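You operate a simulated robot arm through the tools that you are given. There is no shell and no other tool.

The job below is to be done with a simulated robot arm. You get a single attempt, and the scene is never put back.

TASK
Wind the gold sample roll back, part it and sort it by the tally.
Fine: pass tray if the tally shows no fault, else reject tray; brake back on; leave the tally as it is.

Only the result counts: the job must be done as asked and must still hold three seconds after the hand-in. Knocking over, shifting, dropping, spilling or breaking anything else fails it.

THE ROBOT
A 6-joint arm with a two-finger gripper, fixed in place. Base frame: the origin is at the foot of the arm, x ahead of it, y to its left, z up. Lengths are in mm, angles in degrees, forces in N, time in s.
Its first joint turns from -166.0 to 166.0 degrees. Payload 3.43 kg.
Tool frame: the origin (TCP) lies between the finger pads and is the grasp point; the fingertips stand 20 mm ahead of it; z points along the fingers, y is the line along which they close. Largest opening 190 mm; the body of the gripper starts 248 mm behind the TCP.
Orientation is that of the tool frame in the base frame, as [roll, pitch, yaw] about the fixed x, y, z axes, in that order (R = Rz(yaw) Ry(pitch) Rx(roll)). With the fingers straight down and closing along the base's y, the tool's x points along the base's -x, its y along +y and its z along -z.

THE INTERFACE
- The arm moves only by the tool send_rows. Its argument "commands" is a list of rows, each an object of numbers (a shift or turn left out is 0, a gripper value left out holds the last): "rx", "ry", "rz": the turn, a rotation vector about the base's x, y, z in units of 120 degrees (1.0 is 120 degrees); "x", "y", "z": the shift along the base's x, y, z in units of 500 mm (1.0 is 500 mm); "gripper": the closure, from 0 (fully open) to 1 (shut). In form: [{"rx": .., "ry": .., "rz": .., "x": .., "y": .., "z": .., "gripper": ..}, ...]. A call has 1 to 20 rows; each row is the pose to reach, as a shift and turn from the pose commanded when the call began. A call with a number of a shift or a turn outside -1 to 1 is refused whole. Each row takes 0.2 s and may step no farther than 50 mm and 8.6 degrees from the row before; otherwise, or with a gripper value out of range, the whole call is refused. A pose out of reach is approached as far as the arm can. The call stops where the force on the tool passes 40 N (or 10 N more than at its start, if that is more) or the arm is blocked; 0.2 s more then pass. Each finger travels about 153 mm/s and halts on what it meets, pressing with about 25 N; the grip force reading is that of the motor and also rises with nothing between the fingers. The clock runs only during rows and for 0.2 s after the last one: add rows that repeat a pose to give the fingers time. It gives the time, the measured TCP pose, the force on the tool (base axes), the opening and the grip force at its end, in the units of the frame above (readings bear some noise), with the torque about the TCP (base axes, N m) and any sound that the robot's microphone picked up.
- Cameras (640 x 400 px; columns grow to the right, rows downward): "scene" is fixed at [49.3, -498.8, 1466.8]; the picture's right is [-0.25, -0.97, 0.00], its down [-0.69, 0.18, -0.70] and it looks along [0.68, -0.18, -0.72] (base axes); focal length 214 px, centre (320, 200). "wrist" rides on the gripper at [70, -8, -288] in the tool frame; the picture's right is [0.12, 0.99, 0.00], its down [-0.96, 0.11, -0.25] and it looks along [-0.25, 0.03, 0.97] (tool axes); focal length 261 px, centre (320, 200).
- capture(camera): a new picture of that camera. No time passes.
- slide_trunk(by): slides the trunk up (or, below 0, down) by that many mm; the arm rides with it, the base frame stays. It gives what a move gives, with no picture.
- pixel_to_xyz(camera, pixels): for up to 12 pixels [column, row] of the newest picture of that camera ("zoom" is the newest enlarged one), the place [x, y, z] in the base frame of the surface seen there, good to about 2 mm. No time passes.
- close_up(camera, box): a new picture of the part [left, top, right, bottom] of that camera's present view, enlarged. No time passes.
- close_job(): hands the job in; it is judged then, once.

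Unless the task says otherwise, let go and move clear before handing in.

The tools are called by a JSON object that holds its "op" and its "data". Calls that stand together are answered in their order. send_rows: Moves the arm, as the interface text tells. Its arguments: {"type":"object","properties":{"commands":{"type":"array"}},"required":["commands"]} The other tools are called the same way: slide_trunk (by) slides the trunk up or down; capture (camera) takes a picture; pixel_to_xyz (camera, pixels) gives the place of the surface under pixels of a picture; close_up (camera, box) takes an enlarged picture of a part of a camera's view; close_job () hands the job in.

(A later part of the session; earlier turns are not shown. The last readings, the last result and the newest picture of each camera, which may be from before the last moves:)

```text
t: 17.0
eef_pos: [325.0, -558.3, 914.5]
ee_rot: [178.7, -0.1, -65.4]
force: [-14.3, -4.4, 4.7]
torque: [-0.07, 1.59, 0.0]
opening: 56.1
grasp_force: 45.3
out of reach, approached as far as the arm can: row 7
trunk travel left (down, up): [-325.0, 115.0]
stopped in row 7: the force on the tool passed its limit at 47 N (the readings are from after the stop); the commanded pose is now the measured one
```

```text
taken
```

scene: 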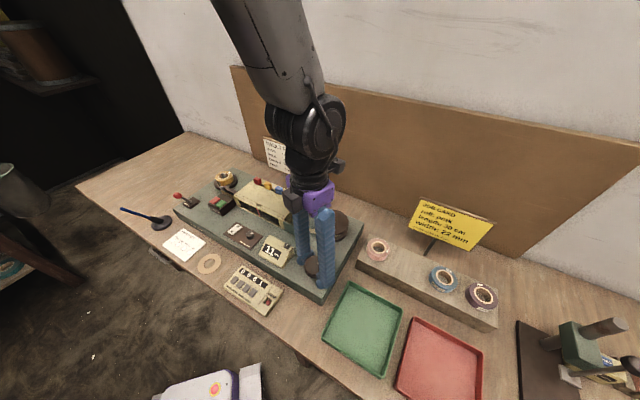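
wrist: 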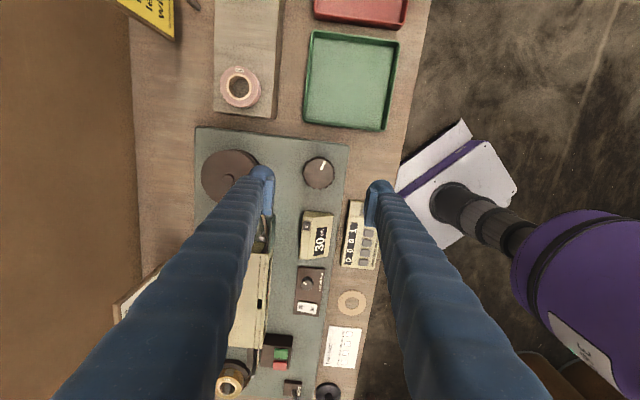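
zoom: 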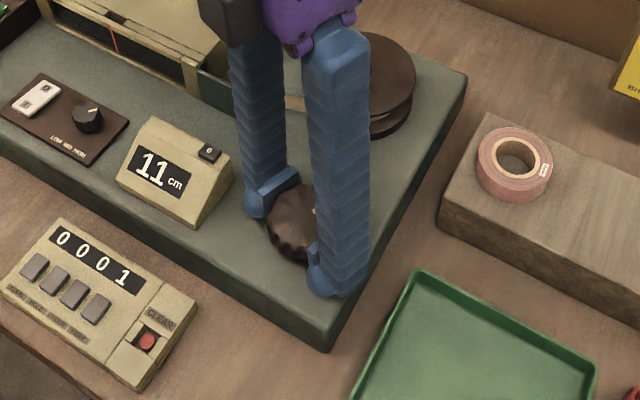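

The wrist hit its joint limit at yaw −65°; the counter reads 11. I'll open slightly, lift off the knob, turn the wrist back 70° and re-grip.

{"op": "send_rows", "data": {"commands": [{"gripper": 0.63}, {"gripper": 0.63}, {"z": 0.06, "rx": 0.0045, "ry": -0.0098}, {"z": 0.13, "rx": 0.0045, "ry": -0.0098}, {"z": 0.13, "rx": 0.0045, "ry": -0.0098}]}}

{"op": "close_up", "data": {"camera": "scene", "box": [240, 200, 400, 320]}}

```text
t: 18.2
eef_pos: [333.6, -555.9, 978.7]
ee_rot: [178.9, -0.4, -65.8]
force: [-0.1, 0.0, -1.1]
torque: [-0.02, 0.03, 0.0]
opening: 70.4
grasp_force: 0.1
out of reach, approached as far as the arm can: row 3, 4, 5
trunk travel left (down, up): [-325.0, 115.0]
```

```text
3.33 times, centred on (320, 260) of scene
```

zoom: 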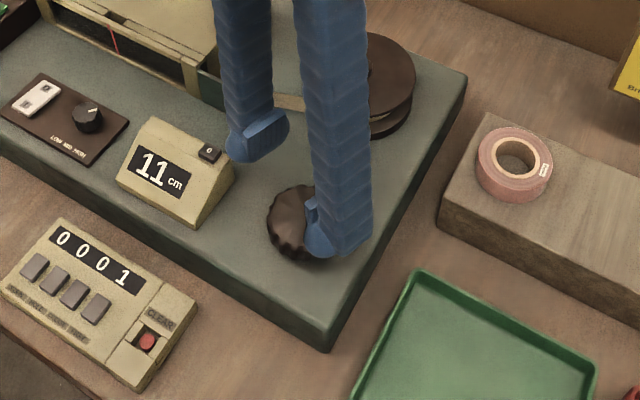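

The counter holds at 11 and the gripper is clear above the knob. I'll rotate the wrist back by 70°.

{"op": "send_rows", "data": {"commands": [{"rz": -0.065}, {"rz": -0.13}, {"rz": -0.195}, {"rz": -0.26}, {"rz": -0.325}, {"rz": -0.39}, {"rz": -0.455}, {"rz": -0.52}, {"rz": -0.58}, {"rz": -0.58}]}}

{"op": "close_up", "data": {"camera": "wrist", "box": [220, 100, 420, 260]}}

```text
t: 20.4
eef_pos: [332.0, -555.0, 978.5]
ee_rot: [180.0, -0.2, -135.0]
force: [0.3, 0.0, 0.2]
torque: [-0.02, 0.02, -0.02]
opening: 70.3
grasp_force: 0.1
trunk travel left (down, up): [-325.0, 115.0]
```

```text
2.50 times, centred on (320, 180) of wrist
```

zoom: 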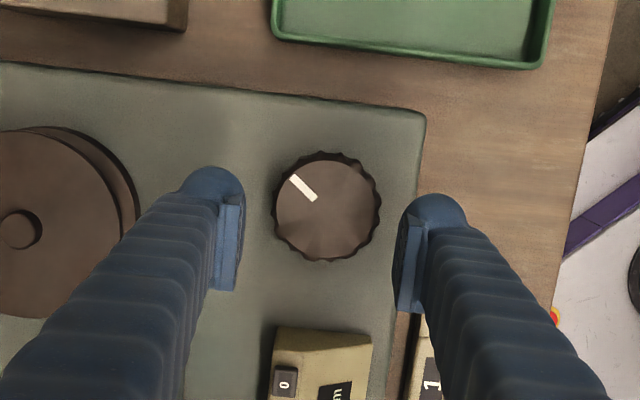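

The wrist is back at yaw −135°, offset about 6 mm from the knob centre. I'll open a bit, re-centre, lower and grip again.

{"op": "send_rows", "data": {"commands": [{"x": -0.011, "y": -0.006, "gripper": 0.54}, {"x": -0.011, "y": -0.006}, {"x": -0.011, "y": -0.006, "z": -0.07}, {"x": -0.011, "y": -0.006, "z": -0.129}, {"x": -0.011, "y": -0.006, "z": -0.129}]}}

{"op": "close_up", "data": {"camera": "wrist", "box": [220, 100, 420, 260]}}

```text
t: 21.6
eef_pos: [328.1, -558.2, 913.3]
ee_rot: [180.0, -0.2, -135.1]
force: [-0.8, 0.4, -0.4]
torque: [-0.02, 0.02, -0.03]
opening: 87.3
grasp_force: 0.1
trunk travel left (down, up): [-325.0, 115.0]
```

```text
2.50 times, centred on (320, 180) of wrist
```

zoom: 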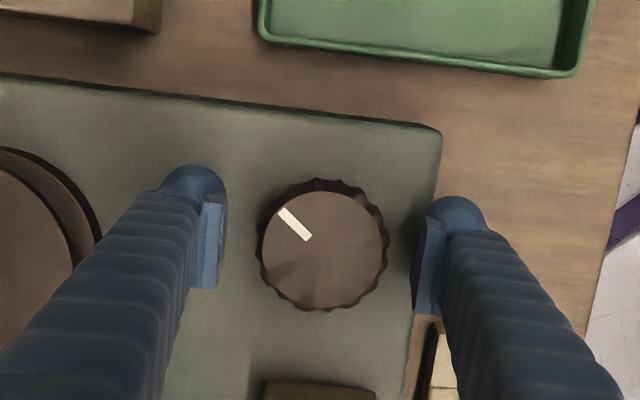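

Centred around the knob. I'll grip and turn +32°, then read the counter.

{"op": "send_rows", "data": {"commands": [{"gripper": 1}, {"gripper": 1}, {"gripper": 1}, {"rz": 0.0667}, {"rz": 0.1333}, {"rz": 0.2}, {"rz": 0.2667}, {"rz": 0.2667}]}}

{"op": "close_up", "data": {"camera": "scene", "box": [240, 200, 400, 320]}}

```text
t: 23.4
eef_pos: [326.1, -558.6, 912.3]
ee_rot: [-180.0, -0.1, -102.9]
force: [-10.9, 4.2, -24.4]
torque: [-0.18, -0.18, 0.01]
opening: 55.4
grasp_force: 44.9
trunk travel left (down, up): [-325.0, 115.0]
```

```text
3.33 times, centred on (320, 260) of scene
```

zoom: 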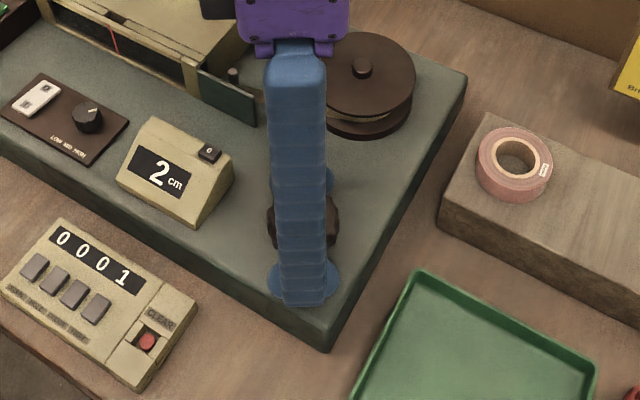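

The counter reads 2. I'll turn 7° more and read again.

{"op": "send_rows", "data": {"commands": [{"rz": 0.03}, {"rz": 0.058}, {"rz": 0.058}]}}

{"op": "close_up", "data": {"camera": "scene", "box": [240, 200, 400, 320]}}

{"op": "close_up", "data": {"camera": "scene", "box": [200, 165, 280, 225]}}

```text
t: 24.4
eef_pos: [326.5, -557.8, 912.5]
ee_rot: [179.9, 0.0, -96.0]
force: [-4.8, -6.2, -17.9]
torque: [-0.74, 0.13, -0.24]
opening: 55.5
grasp_force: 44.9
trunk travel left (down, up): [-325.0, 115.0]
stopped in row 3: the force on the tool passed its limit at 40 N (the readings are from after the stop); the commanded pose is now the measured one
```

```text
3.33 times, centred on (320, 260) of scene
```

zoom: 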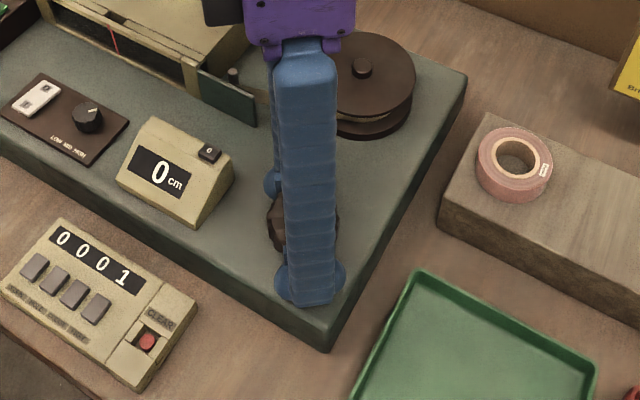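

```text
6.67 times, centred on (240, 195) of scene
```

zoom: 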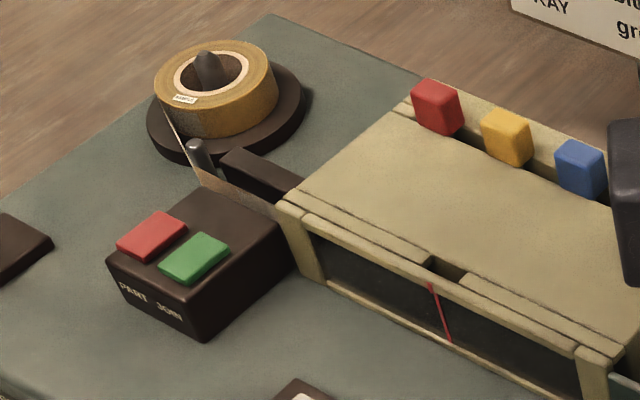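

The counter shows 0 cm and the stop was felt. I'll release the knob and lift clear, then check it still reads 0.

{"op": "send_rows", "data": {"commands": [{"gripper": 0.62}, {"gripper": 0.62}, {"gripper": 0.62, "z": 0.05}, {"z": 0.12}, {"z": 0.2}, {"z": 0.28}, {"z": 0.36}]}}

{"op": "close_up", "data": {"camera": "scene", "box": [240, 200, 400, 320]}}

{"op": "capture", "data": {"camera": "wrist"}}

```text
t: 26.0
eef_pos: [324.3, -553.3, 1096.3]
ee_rot: [-180.0, -0.1, -96.0]
force: [-0.6, -0.2, -0.4]
torque: [-0.06, -0.08, -0.04]
opening: 72.0
grasp_force: 0.1
trunk travel left (down, up): [-325.0, 115.0]
```

```text
3.33 times, centred on (320, 260) of scene
```

zoom: 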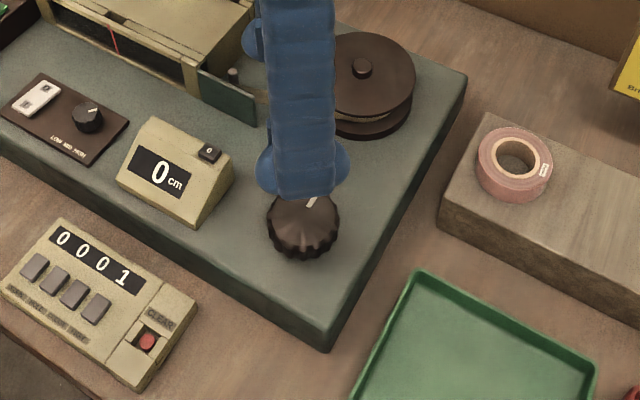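

```text
taken
```

wrist: 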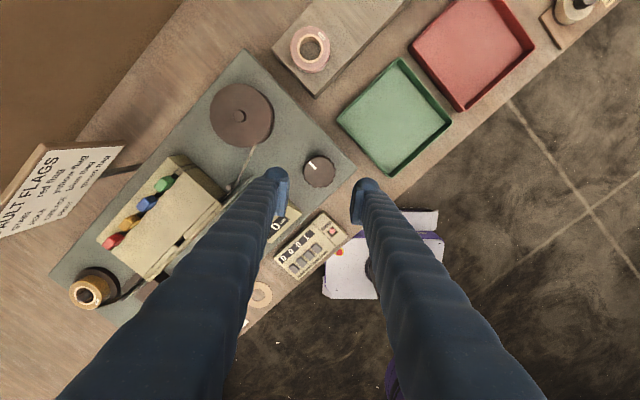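

The counter holds 0 cm. Next I'll go, gripper closed, to the front side of the brake lever at height.

{"op": "send_rows", "data": {"commands": [{"x": 0.054, "y": 0.071, "rz": -0.027, "gripper": 1}, {"x": 0.108, "y": 0.142, "rz": -0.054}, {"x": 0.162, "y": 0.213, "rz": -0.081}, {"x": 0.217, "y": 0.284, "rz": -0.108}, {"x": 0.271, "y": 0.355, "rz": -0.135}, {"x": 0.325, "y": 0.426, "rz": -0.162}, {"x": 0.379, "y": 0.497, "rz": -0.19}, {"x": 0.433, "y": 0.568, "rz": -0.217}, {"x": 0.487, "y": 0.639, "rz": -0.244}, {"x": 0.542, "y": 0.71, "rz": -0.271}, {"x": 0.596, "y": 0.781, "rz": -0.298}, {"x": 0.65, "y": 0.852, "rz": -0.325}, {"x": 0.65, "y": 0.852, "rz": -0.325}]}}

{"op": "capture", "data": {"camera": "wrist"}}

{"op": "close_up", "data": {"camera": "scene", "box": [110, 130, 240, 230]}}

```text
t: 28.8
eef_pos: [650.6, -129.9, 1092.0]
ee_rot: [-180.0, -0.1, -135.0]
force: [0.2, -0.6, 0.7]
torque: [-0.03, -0.06, 0.01]
opening: 0.0
grasp_force: 25.0
trunk travel left (down, up): [-325.0, 115.0]
```

```text
taken
```

wrist: 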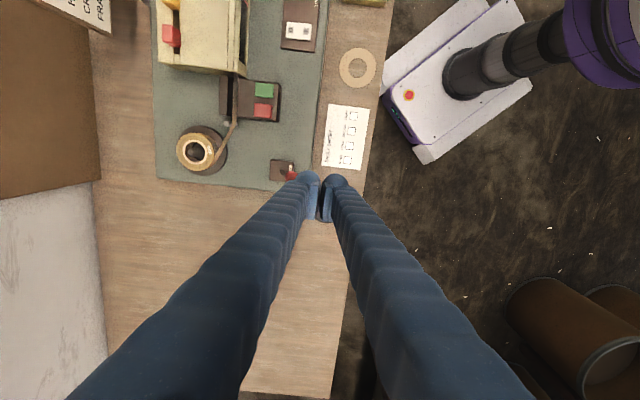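

```text
4.00 times, centred on (175, 180) of scene
```

zoom: 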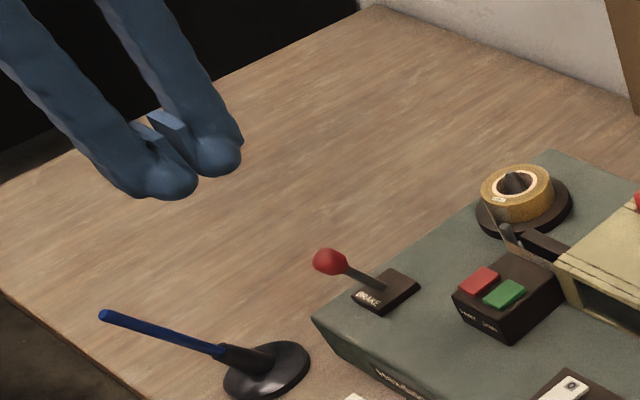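

The fingers are in front of the lever knob (scene zoom 330,262), pen stand well clear. I'll lower to knob height.

{"op": "send_rows", "data": {"commands": [{"x": -0.006, "y": 0.008, "z": -0.07}, {"x": -0.006, "y": 0.008, "z": -0.14}, {"x": -0.006, "y": 0.008, "z": -0.21}, {"x": -0.006, "y": 0.008, "z": -0.28}, {"x": -0.006, "y": 0.008, "z": -0.28}]}}

{"op": "close_up", "data": {"camera": "scene", "box": [110, 130, 240, 230]}}

{"op": "close_up", "data": {"camera": "wrist", "box": [220, 100, 420, 260]}}

```text
t: 30.0
eef_pos: [650.2, -126.3, 951.6]
ee_rot: [179.9, -0.2, -135.0]
force: [-0.6, -0.7, 1.0]
torque: [0.02, 0.0, -0.01]
opening: 0.0
grasp_force: 25.1
trunk travel left (down, up): [-325.0, 115.0]
```

```text
4.00 times, centred on (175, 180) of scene
```

zoom: 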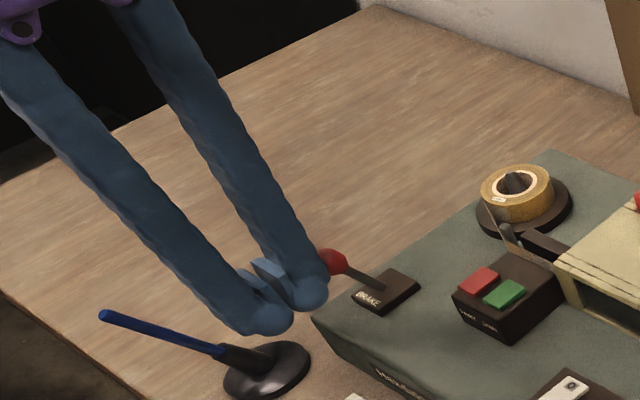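

```text
2.50 times, centred on (320, 180) of wrist
```

zoom: 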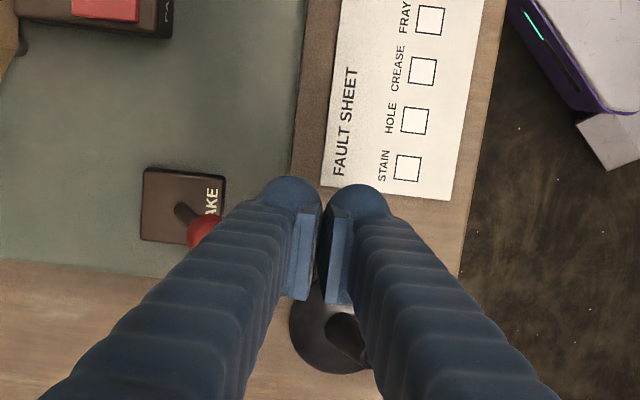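

The finger is just in front of the red knob (scene zoom 330,262). I'll push toward the wall in small steps to put the brake back on.

{"op": "send_rows", "data": {"commands": [{"x": 0.0141, "y": -0.0141}, {"x": 0.0283, "y": -0.0283}, {"x": 0.0424, "y": -0.0424}, {"x": 0.0566, "y": -0.0566}]}}

{"op": "close_up", "data": {"camera": "scene", "box": [110, 130, 240, 230]}}

```text
t: 31.0
eef_pos: [679.4, -155.6, 953.5]
ee_rot: [180.0, -0.1, -134.9]
force: [-2.0, 0.3, -0.7]
torque: [0.03, -0.02, -0.01]
opening: 0.0
grasp_force: 25.0
trunk travel left (down, up): [-325.0, 115.0]
```

```text
4.00 times, centred on (175, 180) of scene
```

zoom: 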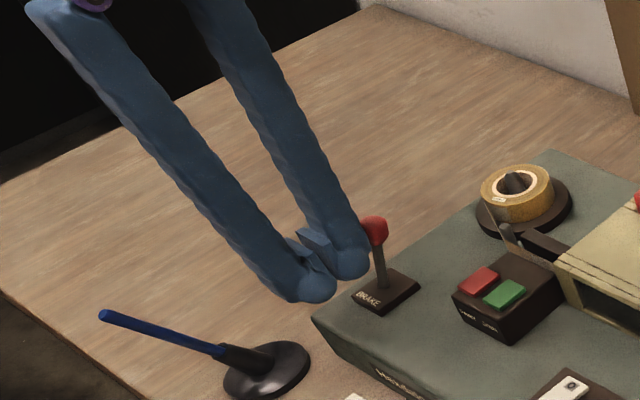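

The lever is back upright/tilted to the wall side. I'll back off, lift and verify its position.

{"op": "send_rows", "data": {"commands": [{"x": -0.02, "y": 0.02}, {"x": -0.02, "y": 0.02, "z": 0.08}, {"x": -0.02, "y": 0.02, "z": 0.16}, {"x": -0.02, "y": 0.02, "z": 0.22}]}}

{"op": "close_up", "data": {"camera": "scene", "box": [175, 175, 210, 215]}}

{"op": "pixel_to_xyz", "data": {"camera": "zoom", "pixels": [[303, 262], [302, 200], [302, 170], [300, 120], [300, 95]]}}

{"op": "close_up", "data": {"camera": "scene", "box": [205, 165, 285, 225]}}

{"op": "pixel_to_xyz", "data": {"camera": "zoom", "pixels": [[111, 235], [85, 245], [140, 225], [111, 220], [111, 250], [155, 255], [165, 50], [120, 100], [230, 90], [175, 130], [157, 150], [180, 190]]}}

```text
t: 32.0
eef_pos: [666.2, -144.8, 1062.1]
ee_rot: [180.0, -0.1, -135.1]
force: [-0.6, -0.6, -0.4]
torque: [-0.02, -0.04, 0.0]
opening: 0.0
grasp_force: 25.0
trunk travel left (down, up): [-325.0, 115.0]
```

```text
10.00 times, centred on (192, 195) of scene
```

zoom: 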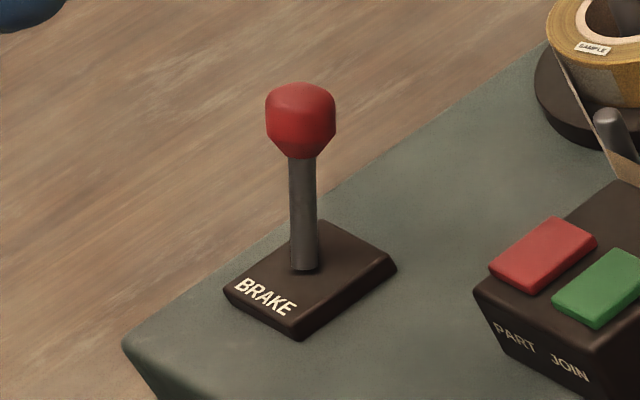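

```text
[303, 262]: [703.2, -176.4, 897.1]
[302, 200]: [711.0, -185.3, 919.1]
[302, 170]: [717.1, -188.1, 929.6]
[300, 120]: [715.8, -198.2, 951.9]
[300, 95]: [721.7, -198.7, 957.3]
```

```text
6.67 times, centred on (245, 195) of scene
```

zoom: 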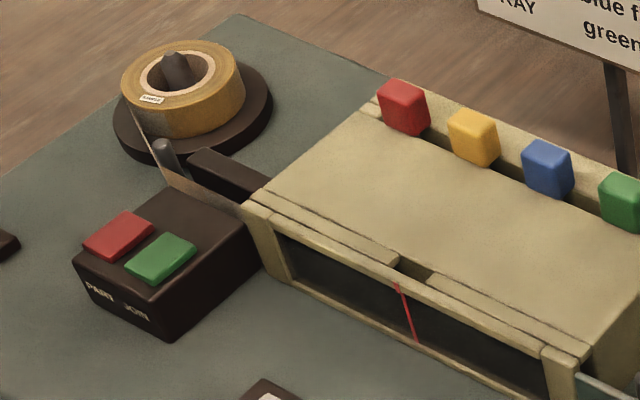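

```text
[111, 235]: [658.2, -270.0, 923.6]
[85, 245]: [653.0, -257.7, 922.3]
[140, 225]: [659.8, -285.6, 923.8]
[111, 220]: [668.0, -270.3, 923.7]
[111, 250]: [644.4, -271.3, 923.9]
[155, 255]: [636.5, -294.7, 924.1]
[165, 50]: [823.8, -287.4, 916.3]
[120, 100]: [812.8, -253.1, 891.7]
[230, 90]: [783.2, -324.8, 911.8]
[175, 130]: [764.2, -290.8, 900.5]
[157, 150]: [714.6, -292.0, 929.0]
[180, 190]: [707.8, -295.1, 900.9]
```

The brake lever is back exactly where it began (knob 716,-198,952). Now I'll move above the red PART button (657,-271,923), biased away from JOIN.

{"op": "send_rows", "data": {"commands": [{"x": -0.002, "y": -0.08}, {"x": -0.004, "y": -0.16}, {"x": -0.006, "y": -0.241}, {"x": -0.006, "y": -0.241, "z": -0.08}, {"x": -0.006, "y": -0.241, "z": -0.16}, {"x": -0.006, "y": -0.241, "z": -0.2}, {"x": -0.006, "y": -0.241, "z": -0.2}]}}

{"op": "close_up", "data": {"camera": "scene", "box": [185, 150, 265, 220]}}

{"op": "close_up", "data": {"camera": "wrist", "box": [220, 100, 420, 260]}}

```text
t: 33.6
eef_pos: [664.1, -266.3, 963.4]
ee_rot: [179.9, -0.2, -135.1]
force: [-0.9, -0.5, -0.6]
torque: [0.02, 0.01, -0.06]
opening: 0.0
grasp_force: 25.3
trunk travel left (down, up): [-325.0, 115.0]
```

```text
5.71 times, centred on (225, 185) of scene
```

zoom: 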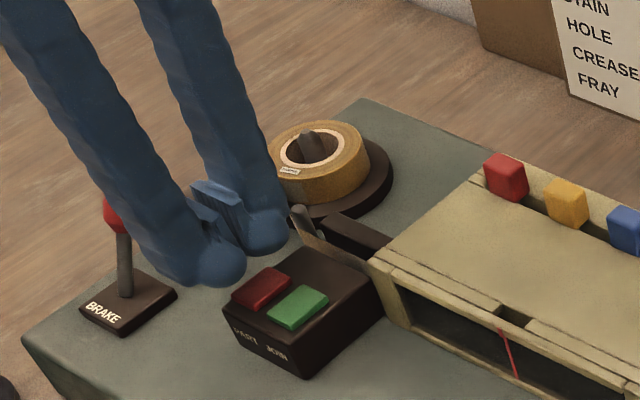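

```text
2.50 times, centred on (320, 180) of wrist
```

zoom: 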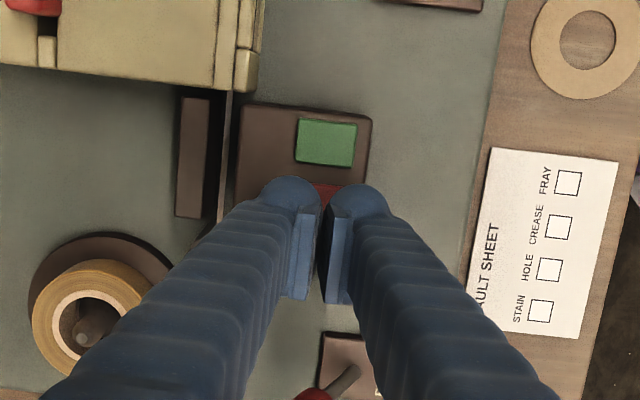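

The fingers are over PART (red, mostly hidden at wrist zoom 326,188) and clear of JOIN. I'll descend gently and watch force/sound.

{"op": "send_rows", "data": {"commands": [{"z": -0.03}, {"z": -0.036}, {"z": -0.04}, {"z": -0.044}, {"z": -0.048}]}}

{"op": "close_up", "data": {"camera": "scene", "box": [185, 150, 265, 220]}}

```text
t: 34.8
eef_pos: [664.0, -266.4, 940.8]
ee_rot: [-180.0, 0.0, -135.0]
force: [0.9, -0.5, 1.1]
torque: [-0.02, -0.02, 0.0]
opening: 5.9
grasp_force: 34.8
trunk travel left (down, up): [-325.0, 115.0]
```

```text
5.71 times, centred on (225, 185) of scene
```

zoom: 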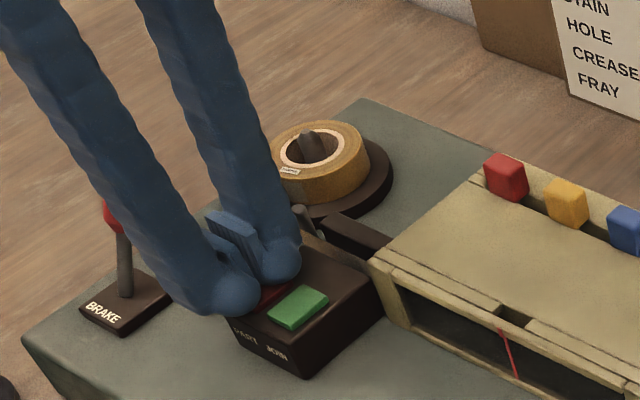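

The opening crept to 5.9 mm, meaning the button is wedging between the two rounded tips rather than being pushed. I'll lift, shift 14 mm toward the front so one fingertip sits squarely on PART, and look.

{"op": "send_rows", "data": {"commands": [{"z": 0.03}, {"z": 0.05}, {"x": -0.02, "y": 0.02, "z": 0.05}, {"x": -0.02, "y": 0.02, "z": 0.05}]}}

{"op": "close_up", "data": {"camera": "scene", "box": [185, 150, 265, 220]}}

{"op": "close_up", "data": {"camera": "wrist", "box": [220, 100, 420, 260]}}

```text
t: 35.8
eef_pos: [653.5, -254.8, 965.3]
ee_rot: [179.9, -0.1, -135.0]
force: [0.3, -0.4, 0.5]
torque: [-0.04, 0.03, 0.0]
opening: 0.0
grasp_force: 34.0
trunk travel left (down, up): [-325.0, 115.0]
```

```text
5.71 times, centred on (225, 185) of scene
```

zoom: 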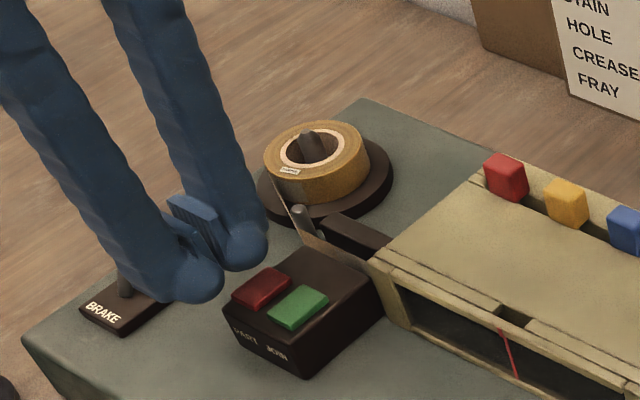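

```text
2.50 times, centred on (320, 180) of wrist
```

zoom: 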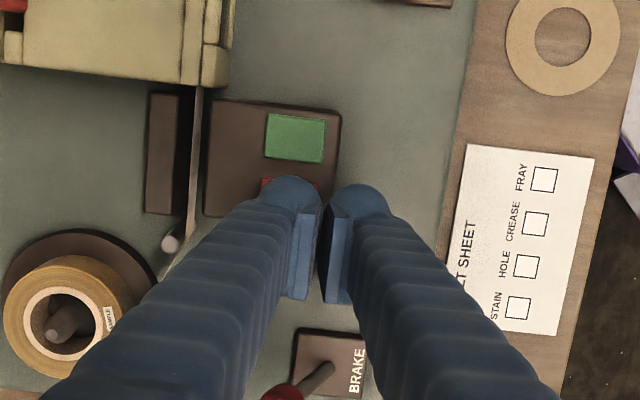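

Now the back fingertip (wrist zoom 290,190) sits squarely on PART. I'll press down gently.

{"op": "send_rows", "data": {"commands": [{"z": -0.034}, {"z": -0.04}, {"z": -0.044}, {"z": -0.048}, {"z": -0.052}, {"z": -0.056}]}}

{"op": "close_up", "data": {"camera": "scene", "box": [185, 150, 265, 220]}}

```text
t: 37.2
eef_pos: [652.7, -255.9, 937.2]
ee_rot: [-180.0, -0.1, -135.0]
force: [-1.0, 3.2, 5.9]
torque: [-0.02, 0.0, -0.01]
opening: 0.0
grasp_force: 34.1
trunk travel left (down, up): [-325.0, 115.0]
heard: click
```

```text
5.71 times, centred on (225, 185) of scene
```

zoom: 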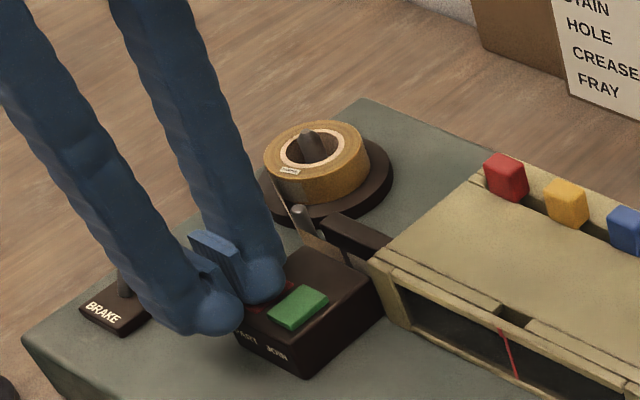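

A click was heard at 5.9 N. I'll lift and inspect whether the tape has parted.

{"op": "send_rows", "data": {"commands": [{"z": 0.04}, {"z": 0.12}, {"z": 0.2}, {"z": 0.28}, {"z": 0.28}]}}

{"op": "close_up", "data": {"camera": "scene", "box": [200, 165, 280, 225]}}

{"op": "close_up", "data": {"camera": "wrist", "box": [220, 100, 420, 260]}}

{"op": "close_up", "data": {"camera": "scene", "box": [200, 200, 300, 300]}}

```text
t: 38.4
eef_pos: [656.5, -254.7, 1077.0]
ee_rot: [179.9, 0.0, -135.1]
force: [0.0, 0.4, -0.1]
torque: [-0.02, 0.03, 0.0]
opening: 0.0
grasp_force: 34.4
trunk travel left (down, up): [-325.0, 115.0]
```

```text
6.67 times, centred on (240, 195) of scene
```

zoom: 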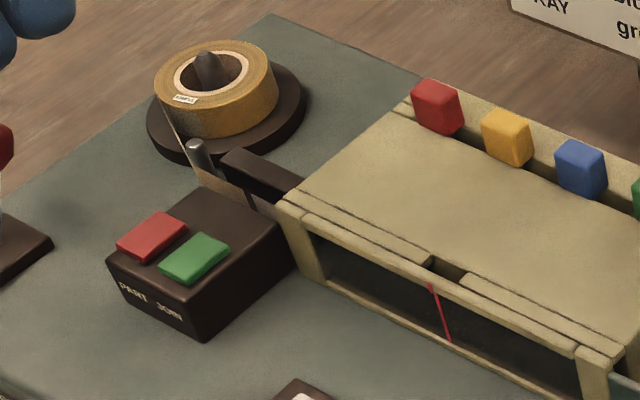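

```text
2.50 times, centred on (320, 180) of wrist
```

zoom: 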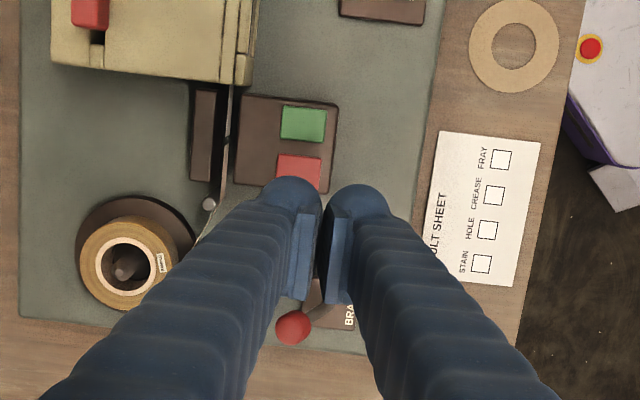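

```text
4.00 times, centred on (250, 250) of scene
```

zoom: 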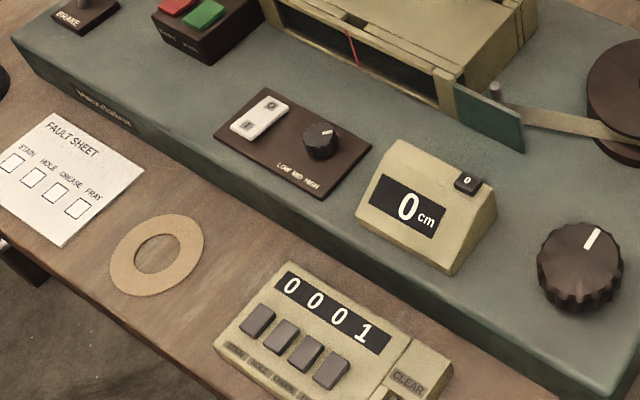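

There seems to be a small gap in the tape at scene zoom (250,200) next to the blade. I'll magnify it to confirm.

{"op": "close_up", "data": {"camera": "scene", "box": [220, 180, 250, 205]}}

{"op": "close_up", "data": {"camera": "wrist", "box": [260, 130, 310, 180]}}

```text
16.00 times, centred on (235, 192) of scene
```

zoom: 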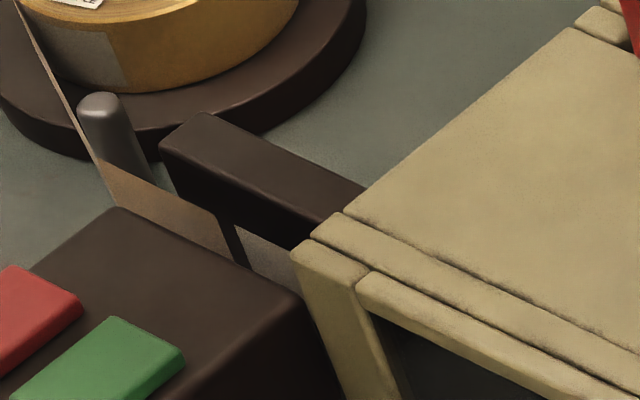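

```text
8.00 times, centred on (285, 155) of wrist
```

zoom: 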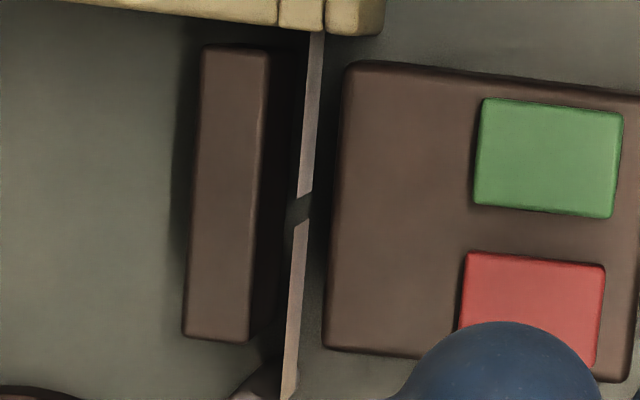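

The tape is clearly parted (gap at wrist zoom 300,207). Now I'll hover over the gold roll, turning the gripper so its closing line avoids the loose tail and post, with the fingers opening.

{"op": "send_rows", "data": {"commands": [{"x": 0.01, "y": -0.005, "rz": 0.0625, "gripper": 0.5}, {"x": 0.03, "y": -0.01, "rz": 0.125}, {"x": 0.055, "y": -0.016, "rz": 0.1875}, {"x": 0.08, "y": -0.023, "rz": 0.25}, {"x": 0.105, "y": -0.03, "rz": 0.3125}, {"x": 0.13, "y": -0.037, "rz": 0.375}, {"x": 0.155, "y": -0.044, "rz": 0.4375}, {"x": 0.18, "y": -0.051, "rz": 0.5}, {"x": 0.205, "y": -0.058, "rz": 0.5625}, {"x": 0.23, "y": -0.066, "rz": 0.625}, {"x": 0.255, "y": -0.073, "rz": 0.6875}, {"x": 0.283, "y": -0.081, "rz": 0.75}, {"x": 0.283, "y": -0.081, "rz": 0.75}]}}

{"op": "capture", "data": {"camera": "wrist"}}

{"op": "close_up", "data": {"camera": "wrist", "box": [240, 110, 400, 210]}}

{"op": "pixel_to_xyz", "data": {"camera": "zoom", "pixels": [[320, 200], [250, 200], [390, 200], [320, 130], [320, 270]]}}

```text
t: 41.2
eef_pos: [795.2, -296.0, 1075.8]
ee_rot: [179.9, -0.1, -45.0]
force: [-0.8, 0.0, 0.0]
torque: [0.0, -0.01, 0.01]
opening: 95.1
grasp_force: 0.0
trunk travel left (down, up): [-325.0, 115.0]
```

```text
taken
```

wrist: 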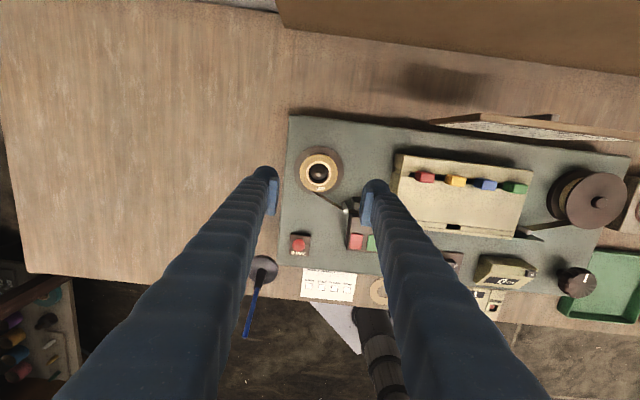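

```text
4.00 times, centred on (320, 160) of wrist
```

zoom: 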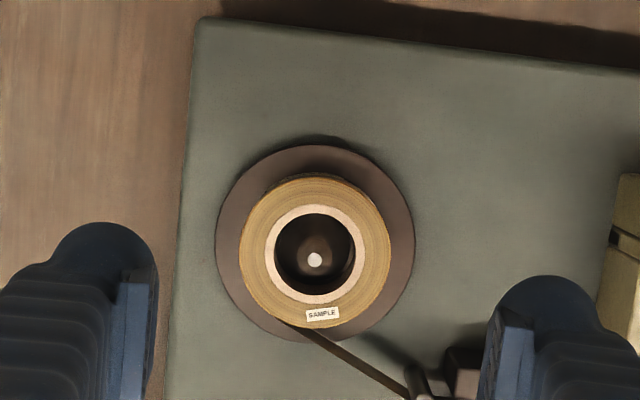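

```text
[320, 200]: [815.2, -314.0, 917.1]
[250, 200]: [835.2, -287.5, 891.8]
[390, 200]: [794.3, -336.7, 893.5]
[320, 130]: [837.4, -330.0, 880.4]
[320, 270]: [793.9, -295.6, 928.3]
```

The roll is centred near zoom (315,252) with its tail leaving toward the lower right. I'll measure its rim.

{"op": "pixel_to_xyz", "data": {"camera": "zoom", "pixels": [[245, 252], [385, 252], [315, 182], [315, 322], [315, 260], [262, 205], [368, 205], [262, 300], [368, 300], [380, 380], [420, 380], [470, 355]]}}

{"op": "pixel_to_xyz", "data": {"camera": "wrist", "pixels": [[425, 177], [400, 165], [400, 185], [357, 241], [345, 205], [355, 205], [320, 150], [412, 205], [393, 190], [455, 180]]}}

```text
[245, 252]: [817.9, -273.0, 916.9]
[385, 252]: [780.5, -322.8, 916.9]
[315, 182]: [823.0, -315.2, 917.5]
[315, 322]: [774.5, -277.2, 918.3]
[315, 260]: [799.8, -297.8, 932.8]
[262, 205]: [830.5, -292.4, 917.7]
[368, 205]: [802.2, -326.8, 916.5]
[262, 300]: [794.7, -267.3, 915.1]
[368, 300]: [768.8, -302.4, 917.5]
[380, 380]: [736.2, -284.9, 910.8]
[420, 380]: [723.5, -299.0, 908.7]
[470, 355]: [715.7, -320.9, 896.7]
```

```text
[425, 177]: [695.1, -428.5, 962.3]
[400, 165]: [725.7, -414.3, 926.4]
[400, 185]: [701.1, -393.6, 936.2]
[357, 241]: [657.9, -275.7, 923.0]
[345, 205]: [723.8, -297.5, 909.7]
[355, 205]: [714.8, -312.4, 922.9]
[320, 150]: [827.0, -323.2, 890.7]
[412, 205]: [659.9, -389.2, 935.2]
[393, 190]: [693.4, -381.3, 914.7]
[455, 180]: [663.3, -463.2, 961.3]
```

Roll centre is about (799,-297), radius ~33 mm, top z 917, flange z ~893; the tail and post are clear of both fingers. I'll lower to grasp height.

{"op": "send_rows", "data": {"commands": [{"x": 0.008, "y": -0.002, "z": -0.07}, {"x": 0.008, "y": -0.002, "z": -0.14}, {"x": 0.008, "y": -0.002, "z": -0.21}, {"x": 0.008, "y": -0.002, "z": -0.27}, {"x": 0.008, "y": -0.002, "z": -0.3}, {"x": 0.008, "y": -0.002, "z": -0.316}, {"x": 0.008, "y": -0.002, "z": -0.316}]}}

{"op": "close_up", "data": {"camera": "wrist", "box": [220, 100, 420, 260]}}

{"op": "close_up", "data": {"camera": "scene", "box": [185, 150, 265, 220]}}

```text
t: 42.8
eef_pos: [798.8, -297.4, 917.6]
ee_rot: [179.9, -0.1, -45.0]
force: [0.2, -0.4, -0.4]
torque: [-0.01, -0.01, -0.01]
opening: 95.4
grasp_force: 0.0
trunk travel left (down, up): [-325.0, 115.0]
```

```text
2.50 times, centred on (320, 180) of wrist
```

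zoom: 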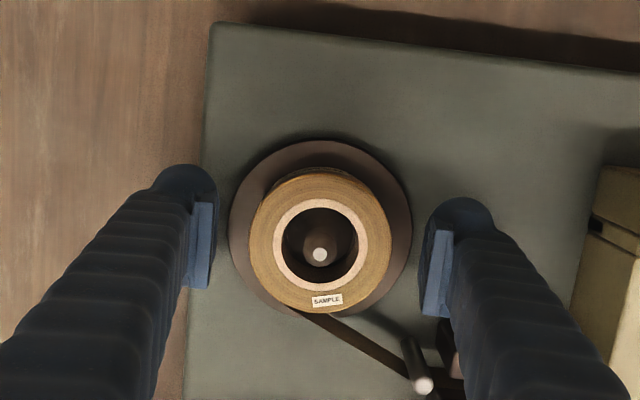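

```text
5.71 times, centred on (225, 185) of scene
```

zoom: 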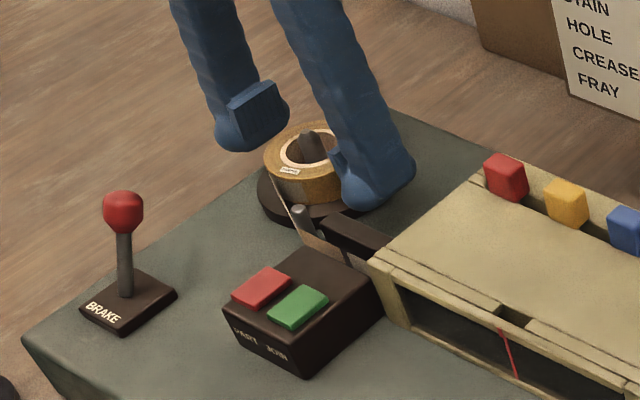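

The roll is centred between the fingers at z 917.6. I'll go 2 mm lower and close.

{"op": "send_rows", "data": {"commands": [{"z": -0.004}, {"z": -0.004, "gripper": 1}, {"z": -0.004, "gripper": 1}, {"z": -0.004, "gripper": 1}]}}

{"op": "close_up", "data": {"camera": "wrist", "box": [220, 100, 420, 260]}}

```text
t: 43.8
eef_pos: [799.5, -298.3, 915.4]
ee_rot: [179.9, 0.1, -45.1]
force: [-1.6, 0.3, -0.6]
torque: [0.0, 0.04, 0.0]
opening: 64.0
grasp_force: 24.7
trunk travel left (down, up): [-325.0, 115.0]
```

```text
2.50 times, centred on (320, 180) of wrist
```

zoom: 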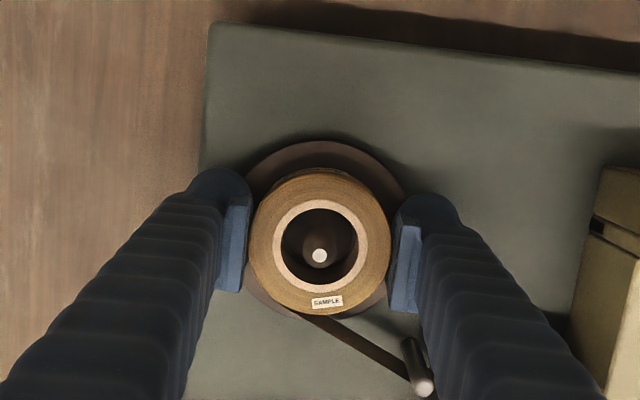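

The roll is gripped at 64 mm opening. I'll lift straight up slowly off the spindle.

{"op": "send_rows", "data": {"commands": [{"z": 0.02}, {"z": 0.04}, {"z": 0.07}, {"z": 0.1}, {"z": 0.14}, {"z": 0.18}, {"z": 0.22}]}}

{"op": "close_up", "data": {"camera": "wrist", "box": [220, 100, 420, 260]}}

{"op": "close_up", "data": {"camera": "scene", "box": [185, 130, 285, 220]}}

```text
t: 45.4
eef_pos: [799.6, -297.6, 1025.8]
ee_rot: [180.0, -0.1, -44.9]
force: [0.1, 1.0, 0.6]
torque: [-0.02, -0.01, -0.03]
opening: 64.1
grasp_force: 24.7
trunk travel left (down, up): [-325.0, 115.0]
```

```text
2.50 times, centred on (320, 180) of wrist
```

zoom: 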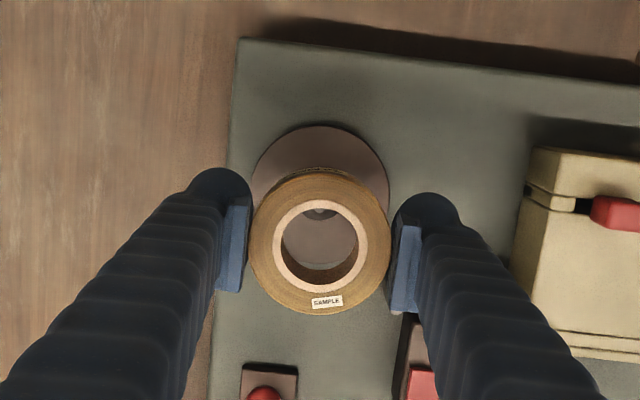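

```text
4.44 times, centred on (235, 175) of scene
```

zoom: 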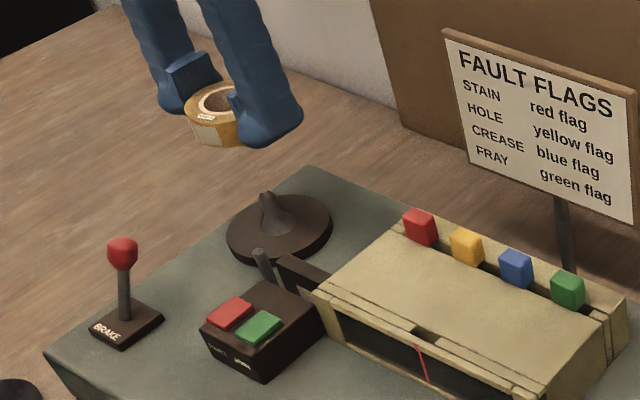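

The roll came off cleanly; the tail is gone with it. I'll measure the red tray and sign heights before carrying it across.

{"op": "capture", "data": {"camera": "scene"}}

{"op": "pixel_to_xyz", "data": {"camera": "scene", "pixels": [[414, 324], [478, 352], [404, 383], [440, 340], [440, 398], [460, 370], [425, 360], [476, 395], [480, 356], [418, 319], [484, 352], [397, 388]]}}

{"op": "pixel_to_xyz", "data": {"camera": "scene", "pixels": [[266, 139], [304, 152], [419, 200], [492, 222], [378, 242], [445, 270], [333, 212], [255, 181], [290, 195]]}}

```text
taken
```

scene: 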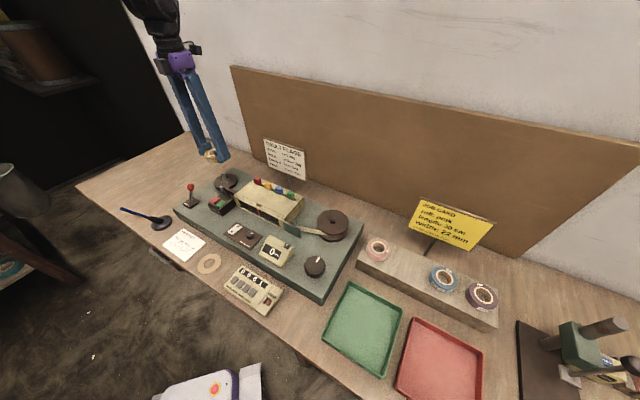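

```text
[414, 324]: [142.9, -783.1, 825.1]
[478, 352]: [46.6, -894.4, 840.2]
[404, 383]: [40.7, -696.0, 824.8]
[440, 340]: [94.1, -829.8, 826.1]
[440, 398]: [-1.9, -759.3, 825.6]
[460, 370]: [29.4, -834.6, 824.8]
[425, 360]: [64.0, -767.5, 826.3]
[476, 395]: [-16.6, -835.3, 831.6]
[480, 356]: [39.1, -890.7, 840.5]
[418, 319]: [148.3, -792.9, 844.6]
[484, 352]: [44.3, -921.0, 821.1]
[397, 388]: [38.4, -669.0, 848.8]
```

```text
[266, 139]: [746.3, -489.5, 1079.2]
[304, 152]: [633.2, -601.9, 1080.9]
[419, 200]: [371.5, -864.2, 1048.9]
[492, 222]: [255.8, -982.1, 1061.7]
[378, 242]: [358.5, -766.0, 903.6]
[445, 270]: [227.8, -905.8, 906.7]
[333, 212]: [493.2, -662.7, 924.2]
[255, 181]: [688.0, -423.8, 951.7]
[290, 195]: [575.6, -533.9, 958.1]
```

The red tray is about 155 mm square, centred near (41,-789), floor z 825. I'll carry the roll there in two legs at height, rotating the wrist back as the arm swings.

{"op": "send_rows", "data": {"commands": [{"x": -0.02, "y": -0.013, "z": 0.05, "rz": -0.05}, {"x": -0.08, "y": -0.053, "z": 0.1, "rz": -0.1}, {"x": -0.146, "y": -0.097, "z": 0.1, "rz": -0.15}, {"x": -0.214, "y": -0.142, "z": 0.1, "rz": -0.2}, {"x": -0.282, "y": -0.187, "z": 0.1, "rz": -0.25}, {"x": -0.35, "y": -0.232, "z": 0.1, "rz": -0.3}, {"x": -0.418, "y": -0.277, "z": 0.1, "rz": -0.35}, {"x": -0.486, "y": -0.322, "z": 0.1, "rz": -0.4}, {"x": -0.554, "y": -0.367, "z": 0.1, "rz": -0.45}, {"x": -0.622, "y": -0.412, "z": 0.1, "rz": -0.5}, {"x": -0.69, "y": -0.457, "z": 0.1, "rz": -0.55}, {"x": -0.74, "y": -0.49, "z": 0.1, "rz": -0.6}, {"x": -0.74, "y": -0.49, "z": 0.1, "rz": -0.6}]}}

{"op": "capture", "data": {"camera": "scene"}}

```text
t: 48.2
eef_pos: [429.2, -540.2, 1075.2]
ee_rot: [179.8, 0.0, -116.9]
force: [0.3, -0.1, -0.8]
torque: [0.0, 0.04, 0.02]
opening: 64.2
grasp_force: 24.6
trunk travel left (down, up): [-325.0, 115.0]
```

```text
taken
```

scene: 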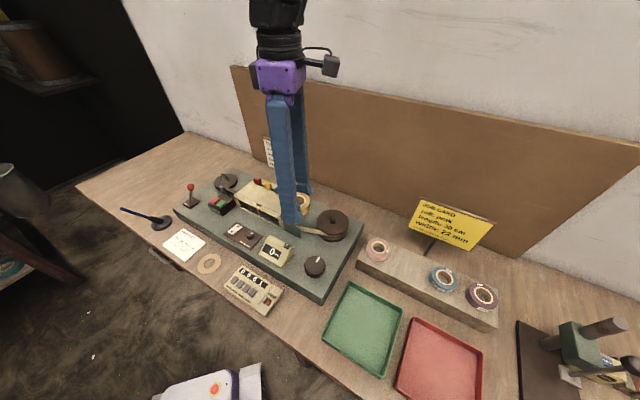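

The roll is still held (opening 64.2). Second leg: to above the red tray centre.

{"op": "send_rows", "data": {"commands": [{"x": -0.07, "y": -0.045, "rz": -0.014}, {"x": -0.141, "y": -0.09, "rz": -0.027}, {"x": -0.212, "y": -0.136, "rz": -0.04}, {"x": -0.282, "y": -0.181, "rz": -0.055}, {"x": -0.353, "y": -0.226, "rz": -0.07}, {"x": -0.424, "y": -0.272, "rz": -0.085}, {"x": -0.494, "y": -0.317, "rz": -0.1}, {"x": -0.565, "y": -0.362, "rz": -0.115}, {"x": -0.635, "y": -0.408, "rz": -0.13}, {"x": -0.706, "y": -0.453, "rz": -0.145}, {"x": -0.776, "y": -0.498, "rz": -0.15}, {"x": -0.776, "y": -0.498, "rz": -0.15}]}}

{"op": "capture", "data": {"camera": "wrist"}}

{"op": "capture", "data": {"camera": "scene"}}

```text
t: 50.8
eef_pos: [38.7, -792.8, 1077.9]
ee_rot: [180.0, -0.1, -134.9]
force: [-0.3, -0.1, -0.7]
torque: [0.03, 0.03, -0.04]
opening: 64.2
grasp_force: 24.8
trunk travel left (down, up): [-325.0, 115.0]
```

```text
taken
```

wrist: 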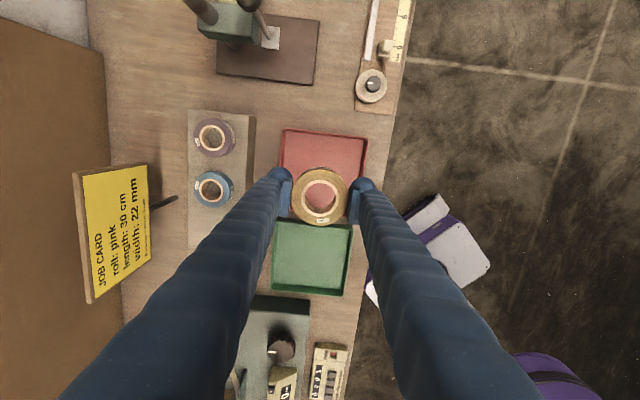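

```text
taken
```

scene: 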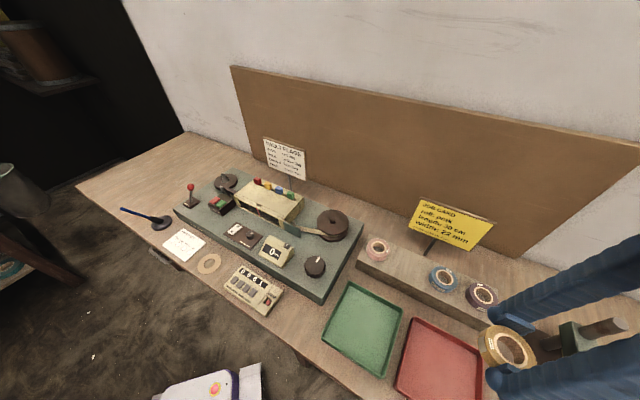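

The roll is above the red tray (tray centre back-projects to ~41,-785). I'll lower it to just above the tray floor.

{"op": "send_rows", "data": {"commands": [{"x": 0.004, "y": 0.006, "z": -0.08}, {"x": 0.004, "y": 0.006, "z": -0.16}, {"x": 0.004, "y": 0.006, "z": -0.24}, {"x": 0.004, "y": 0.006, "z": -0.32}, {"x": 0.004, "y": 0.006, "z": -0.39}, {"x": 0.004, "y": 0.006, "z": -0.43}, {"x": 0.004, "y": 0.006, "z": -0.444}, {"x": 0.004, "y": 0.006, "z": -0.444}]}}

{"op": "capture", "data": {"camera": "wrist"}}

{"op": "close_up", "data": {"camera": "scene", "box": [380, 280, 540, 400]}}

```text
t: 52.6
eef_pos: [42.7, -788.3, 854.6]
ee_rot: [-180.0, -0.1, -135.1]
force: [0.6, -0.2, 0.3]
torque: [0.0, -0.02, 0.03]
opening: 64.2
grasp_force: 25.1
trunk travel left (down, up): [-325.0, 115.0]
```

```text
taken
```

wrist: 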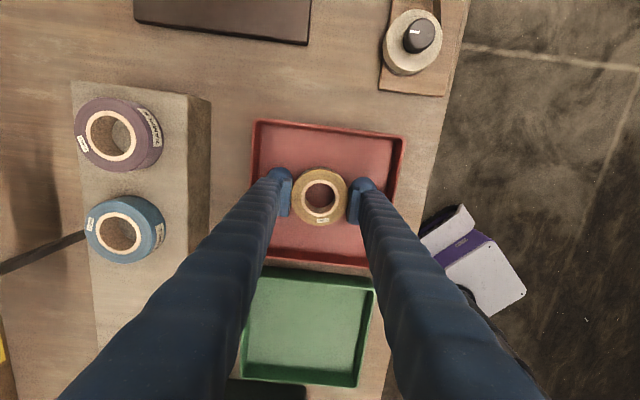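

```text
3.33 times, centred on (460, 340) of scene
```

zoom: 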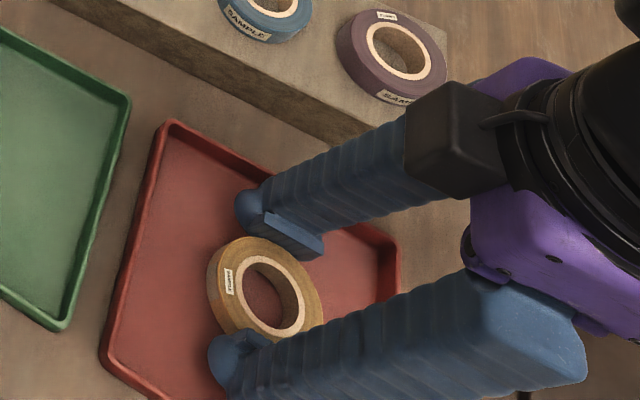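

The roll is centred in the red tray about 6–7 mm above its floor. I'll lower the last bit gently.

{"op": "send_rows", "data": {"commands": [{"z": -0.004}, {"z": -0.007}, {"z": -0.01}, {"z": -0.013}]}}

```text
t: 53.6
eef_pos: [41.9, -788.2, 849.9]
ee_rot: [-180.0, -0.2, -135.0]
force: [0.8, 1.0, 3.6]
torque: [0.12, -0.07, -0.02]
opening: 64.2
grasp_force: 25.0
trunk travel left (down, up): [-325.0, 115.0]
```

A 3.6 N contact shows the roll is touching the tray floor. I'll open gently and lift straight up.

{"op": "send_rows", "data": {"commands": [{"gripper": 0.6}, {"gripper": 0.54}, {"gripper": 0.52}, {"gripper": 0.52, "z": 0.03}, {"z": 0.1}, {"z": 0.18}, {"z": 0.26}, {"z": 0.34}, {"z": 0.42}]}}

{"op": "capture", "data": {"camera": "wrist"}}

{"op": "capture", "data": {"camera": "scene"}}

```text
t: 55.6
eef_pos: [43.4, -789.5, 1057.4]
ee_rot: [180.0, -0.1, -134.9]
force: [0.2, 0.0, -0.1]
torque: [-0.02, 0.04, 0.0]
opening: 91.2
grasp_force: 0.0
trunk travel left (down, up): [-325.0, 115.0]
```

```text
taken
```

wrist: 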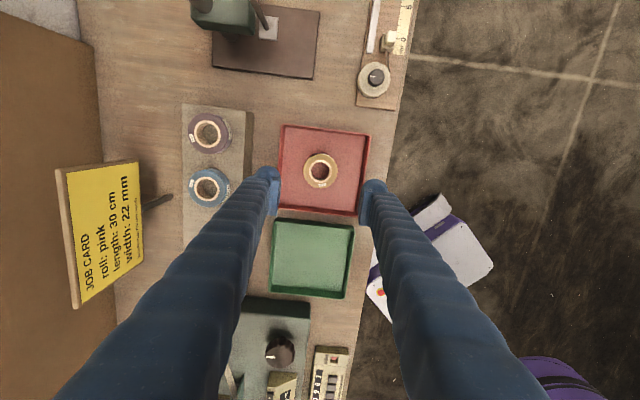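

```text
taken
```

scene: 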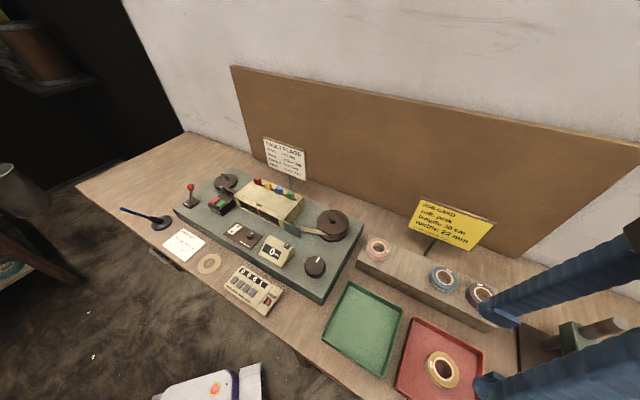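

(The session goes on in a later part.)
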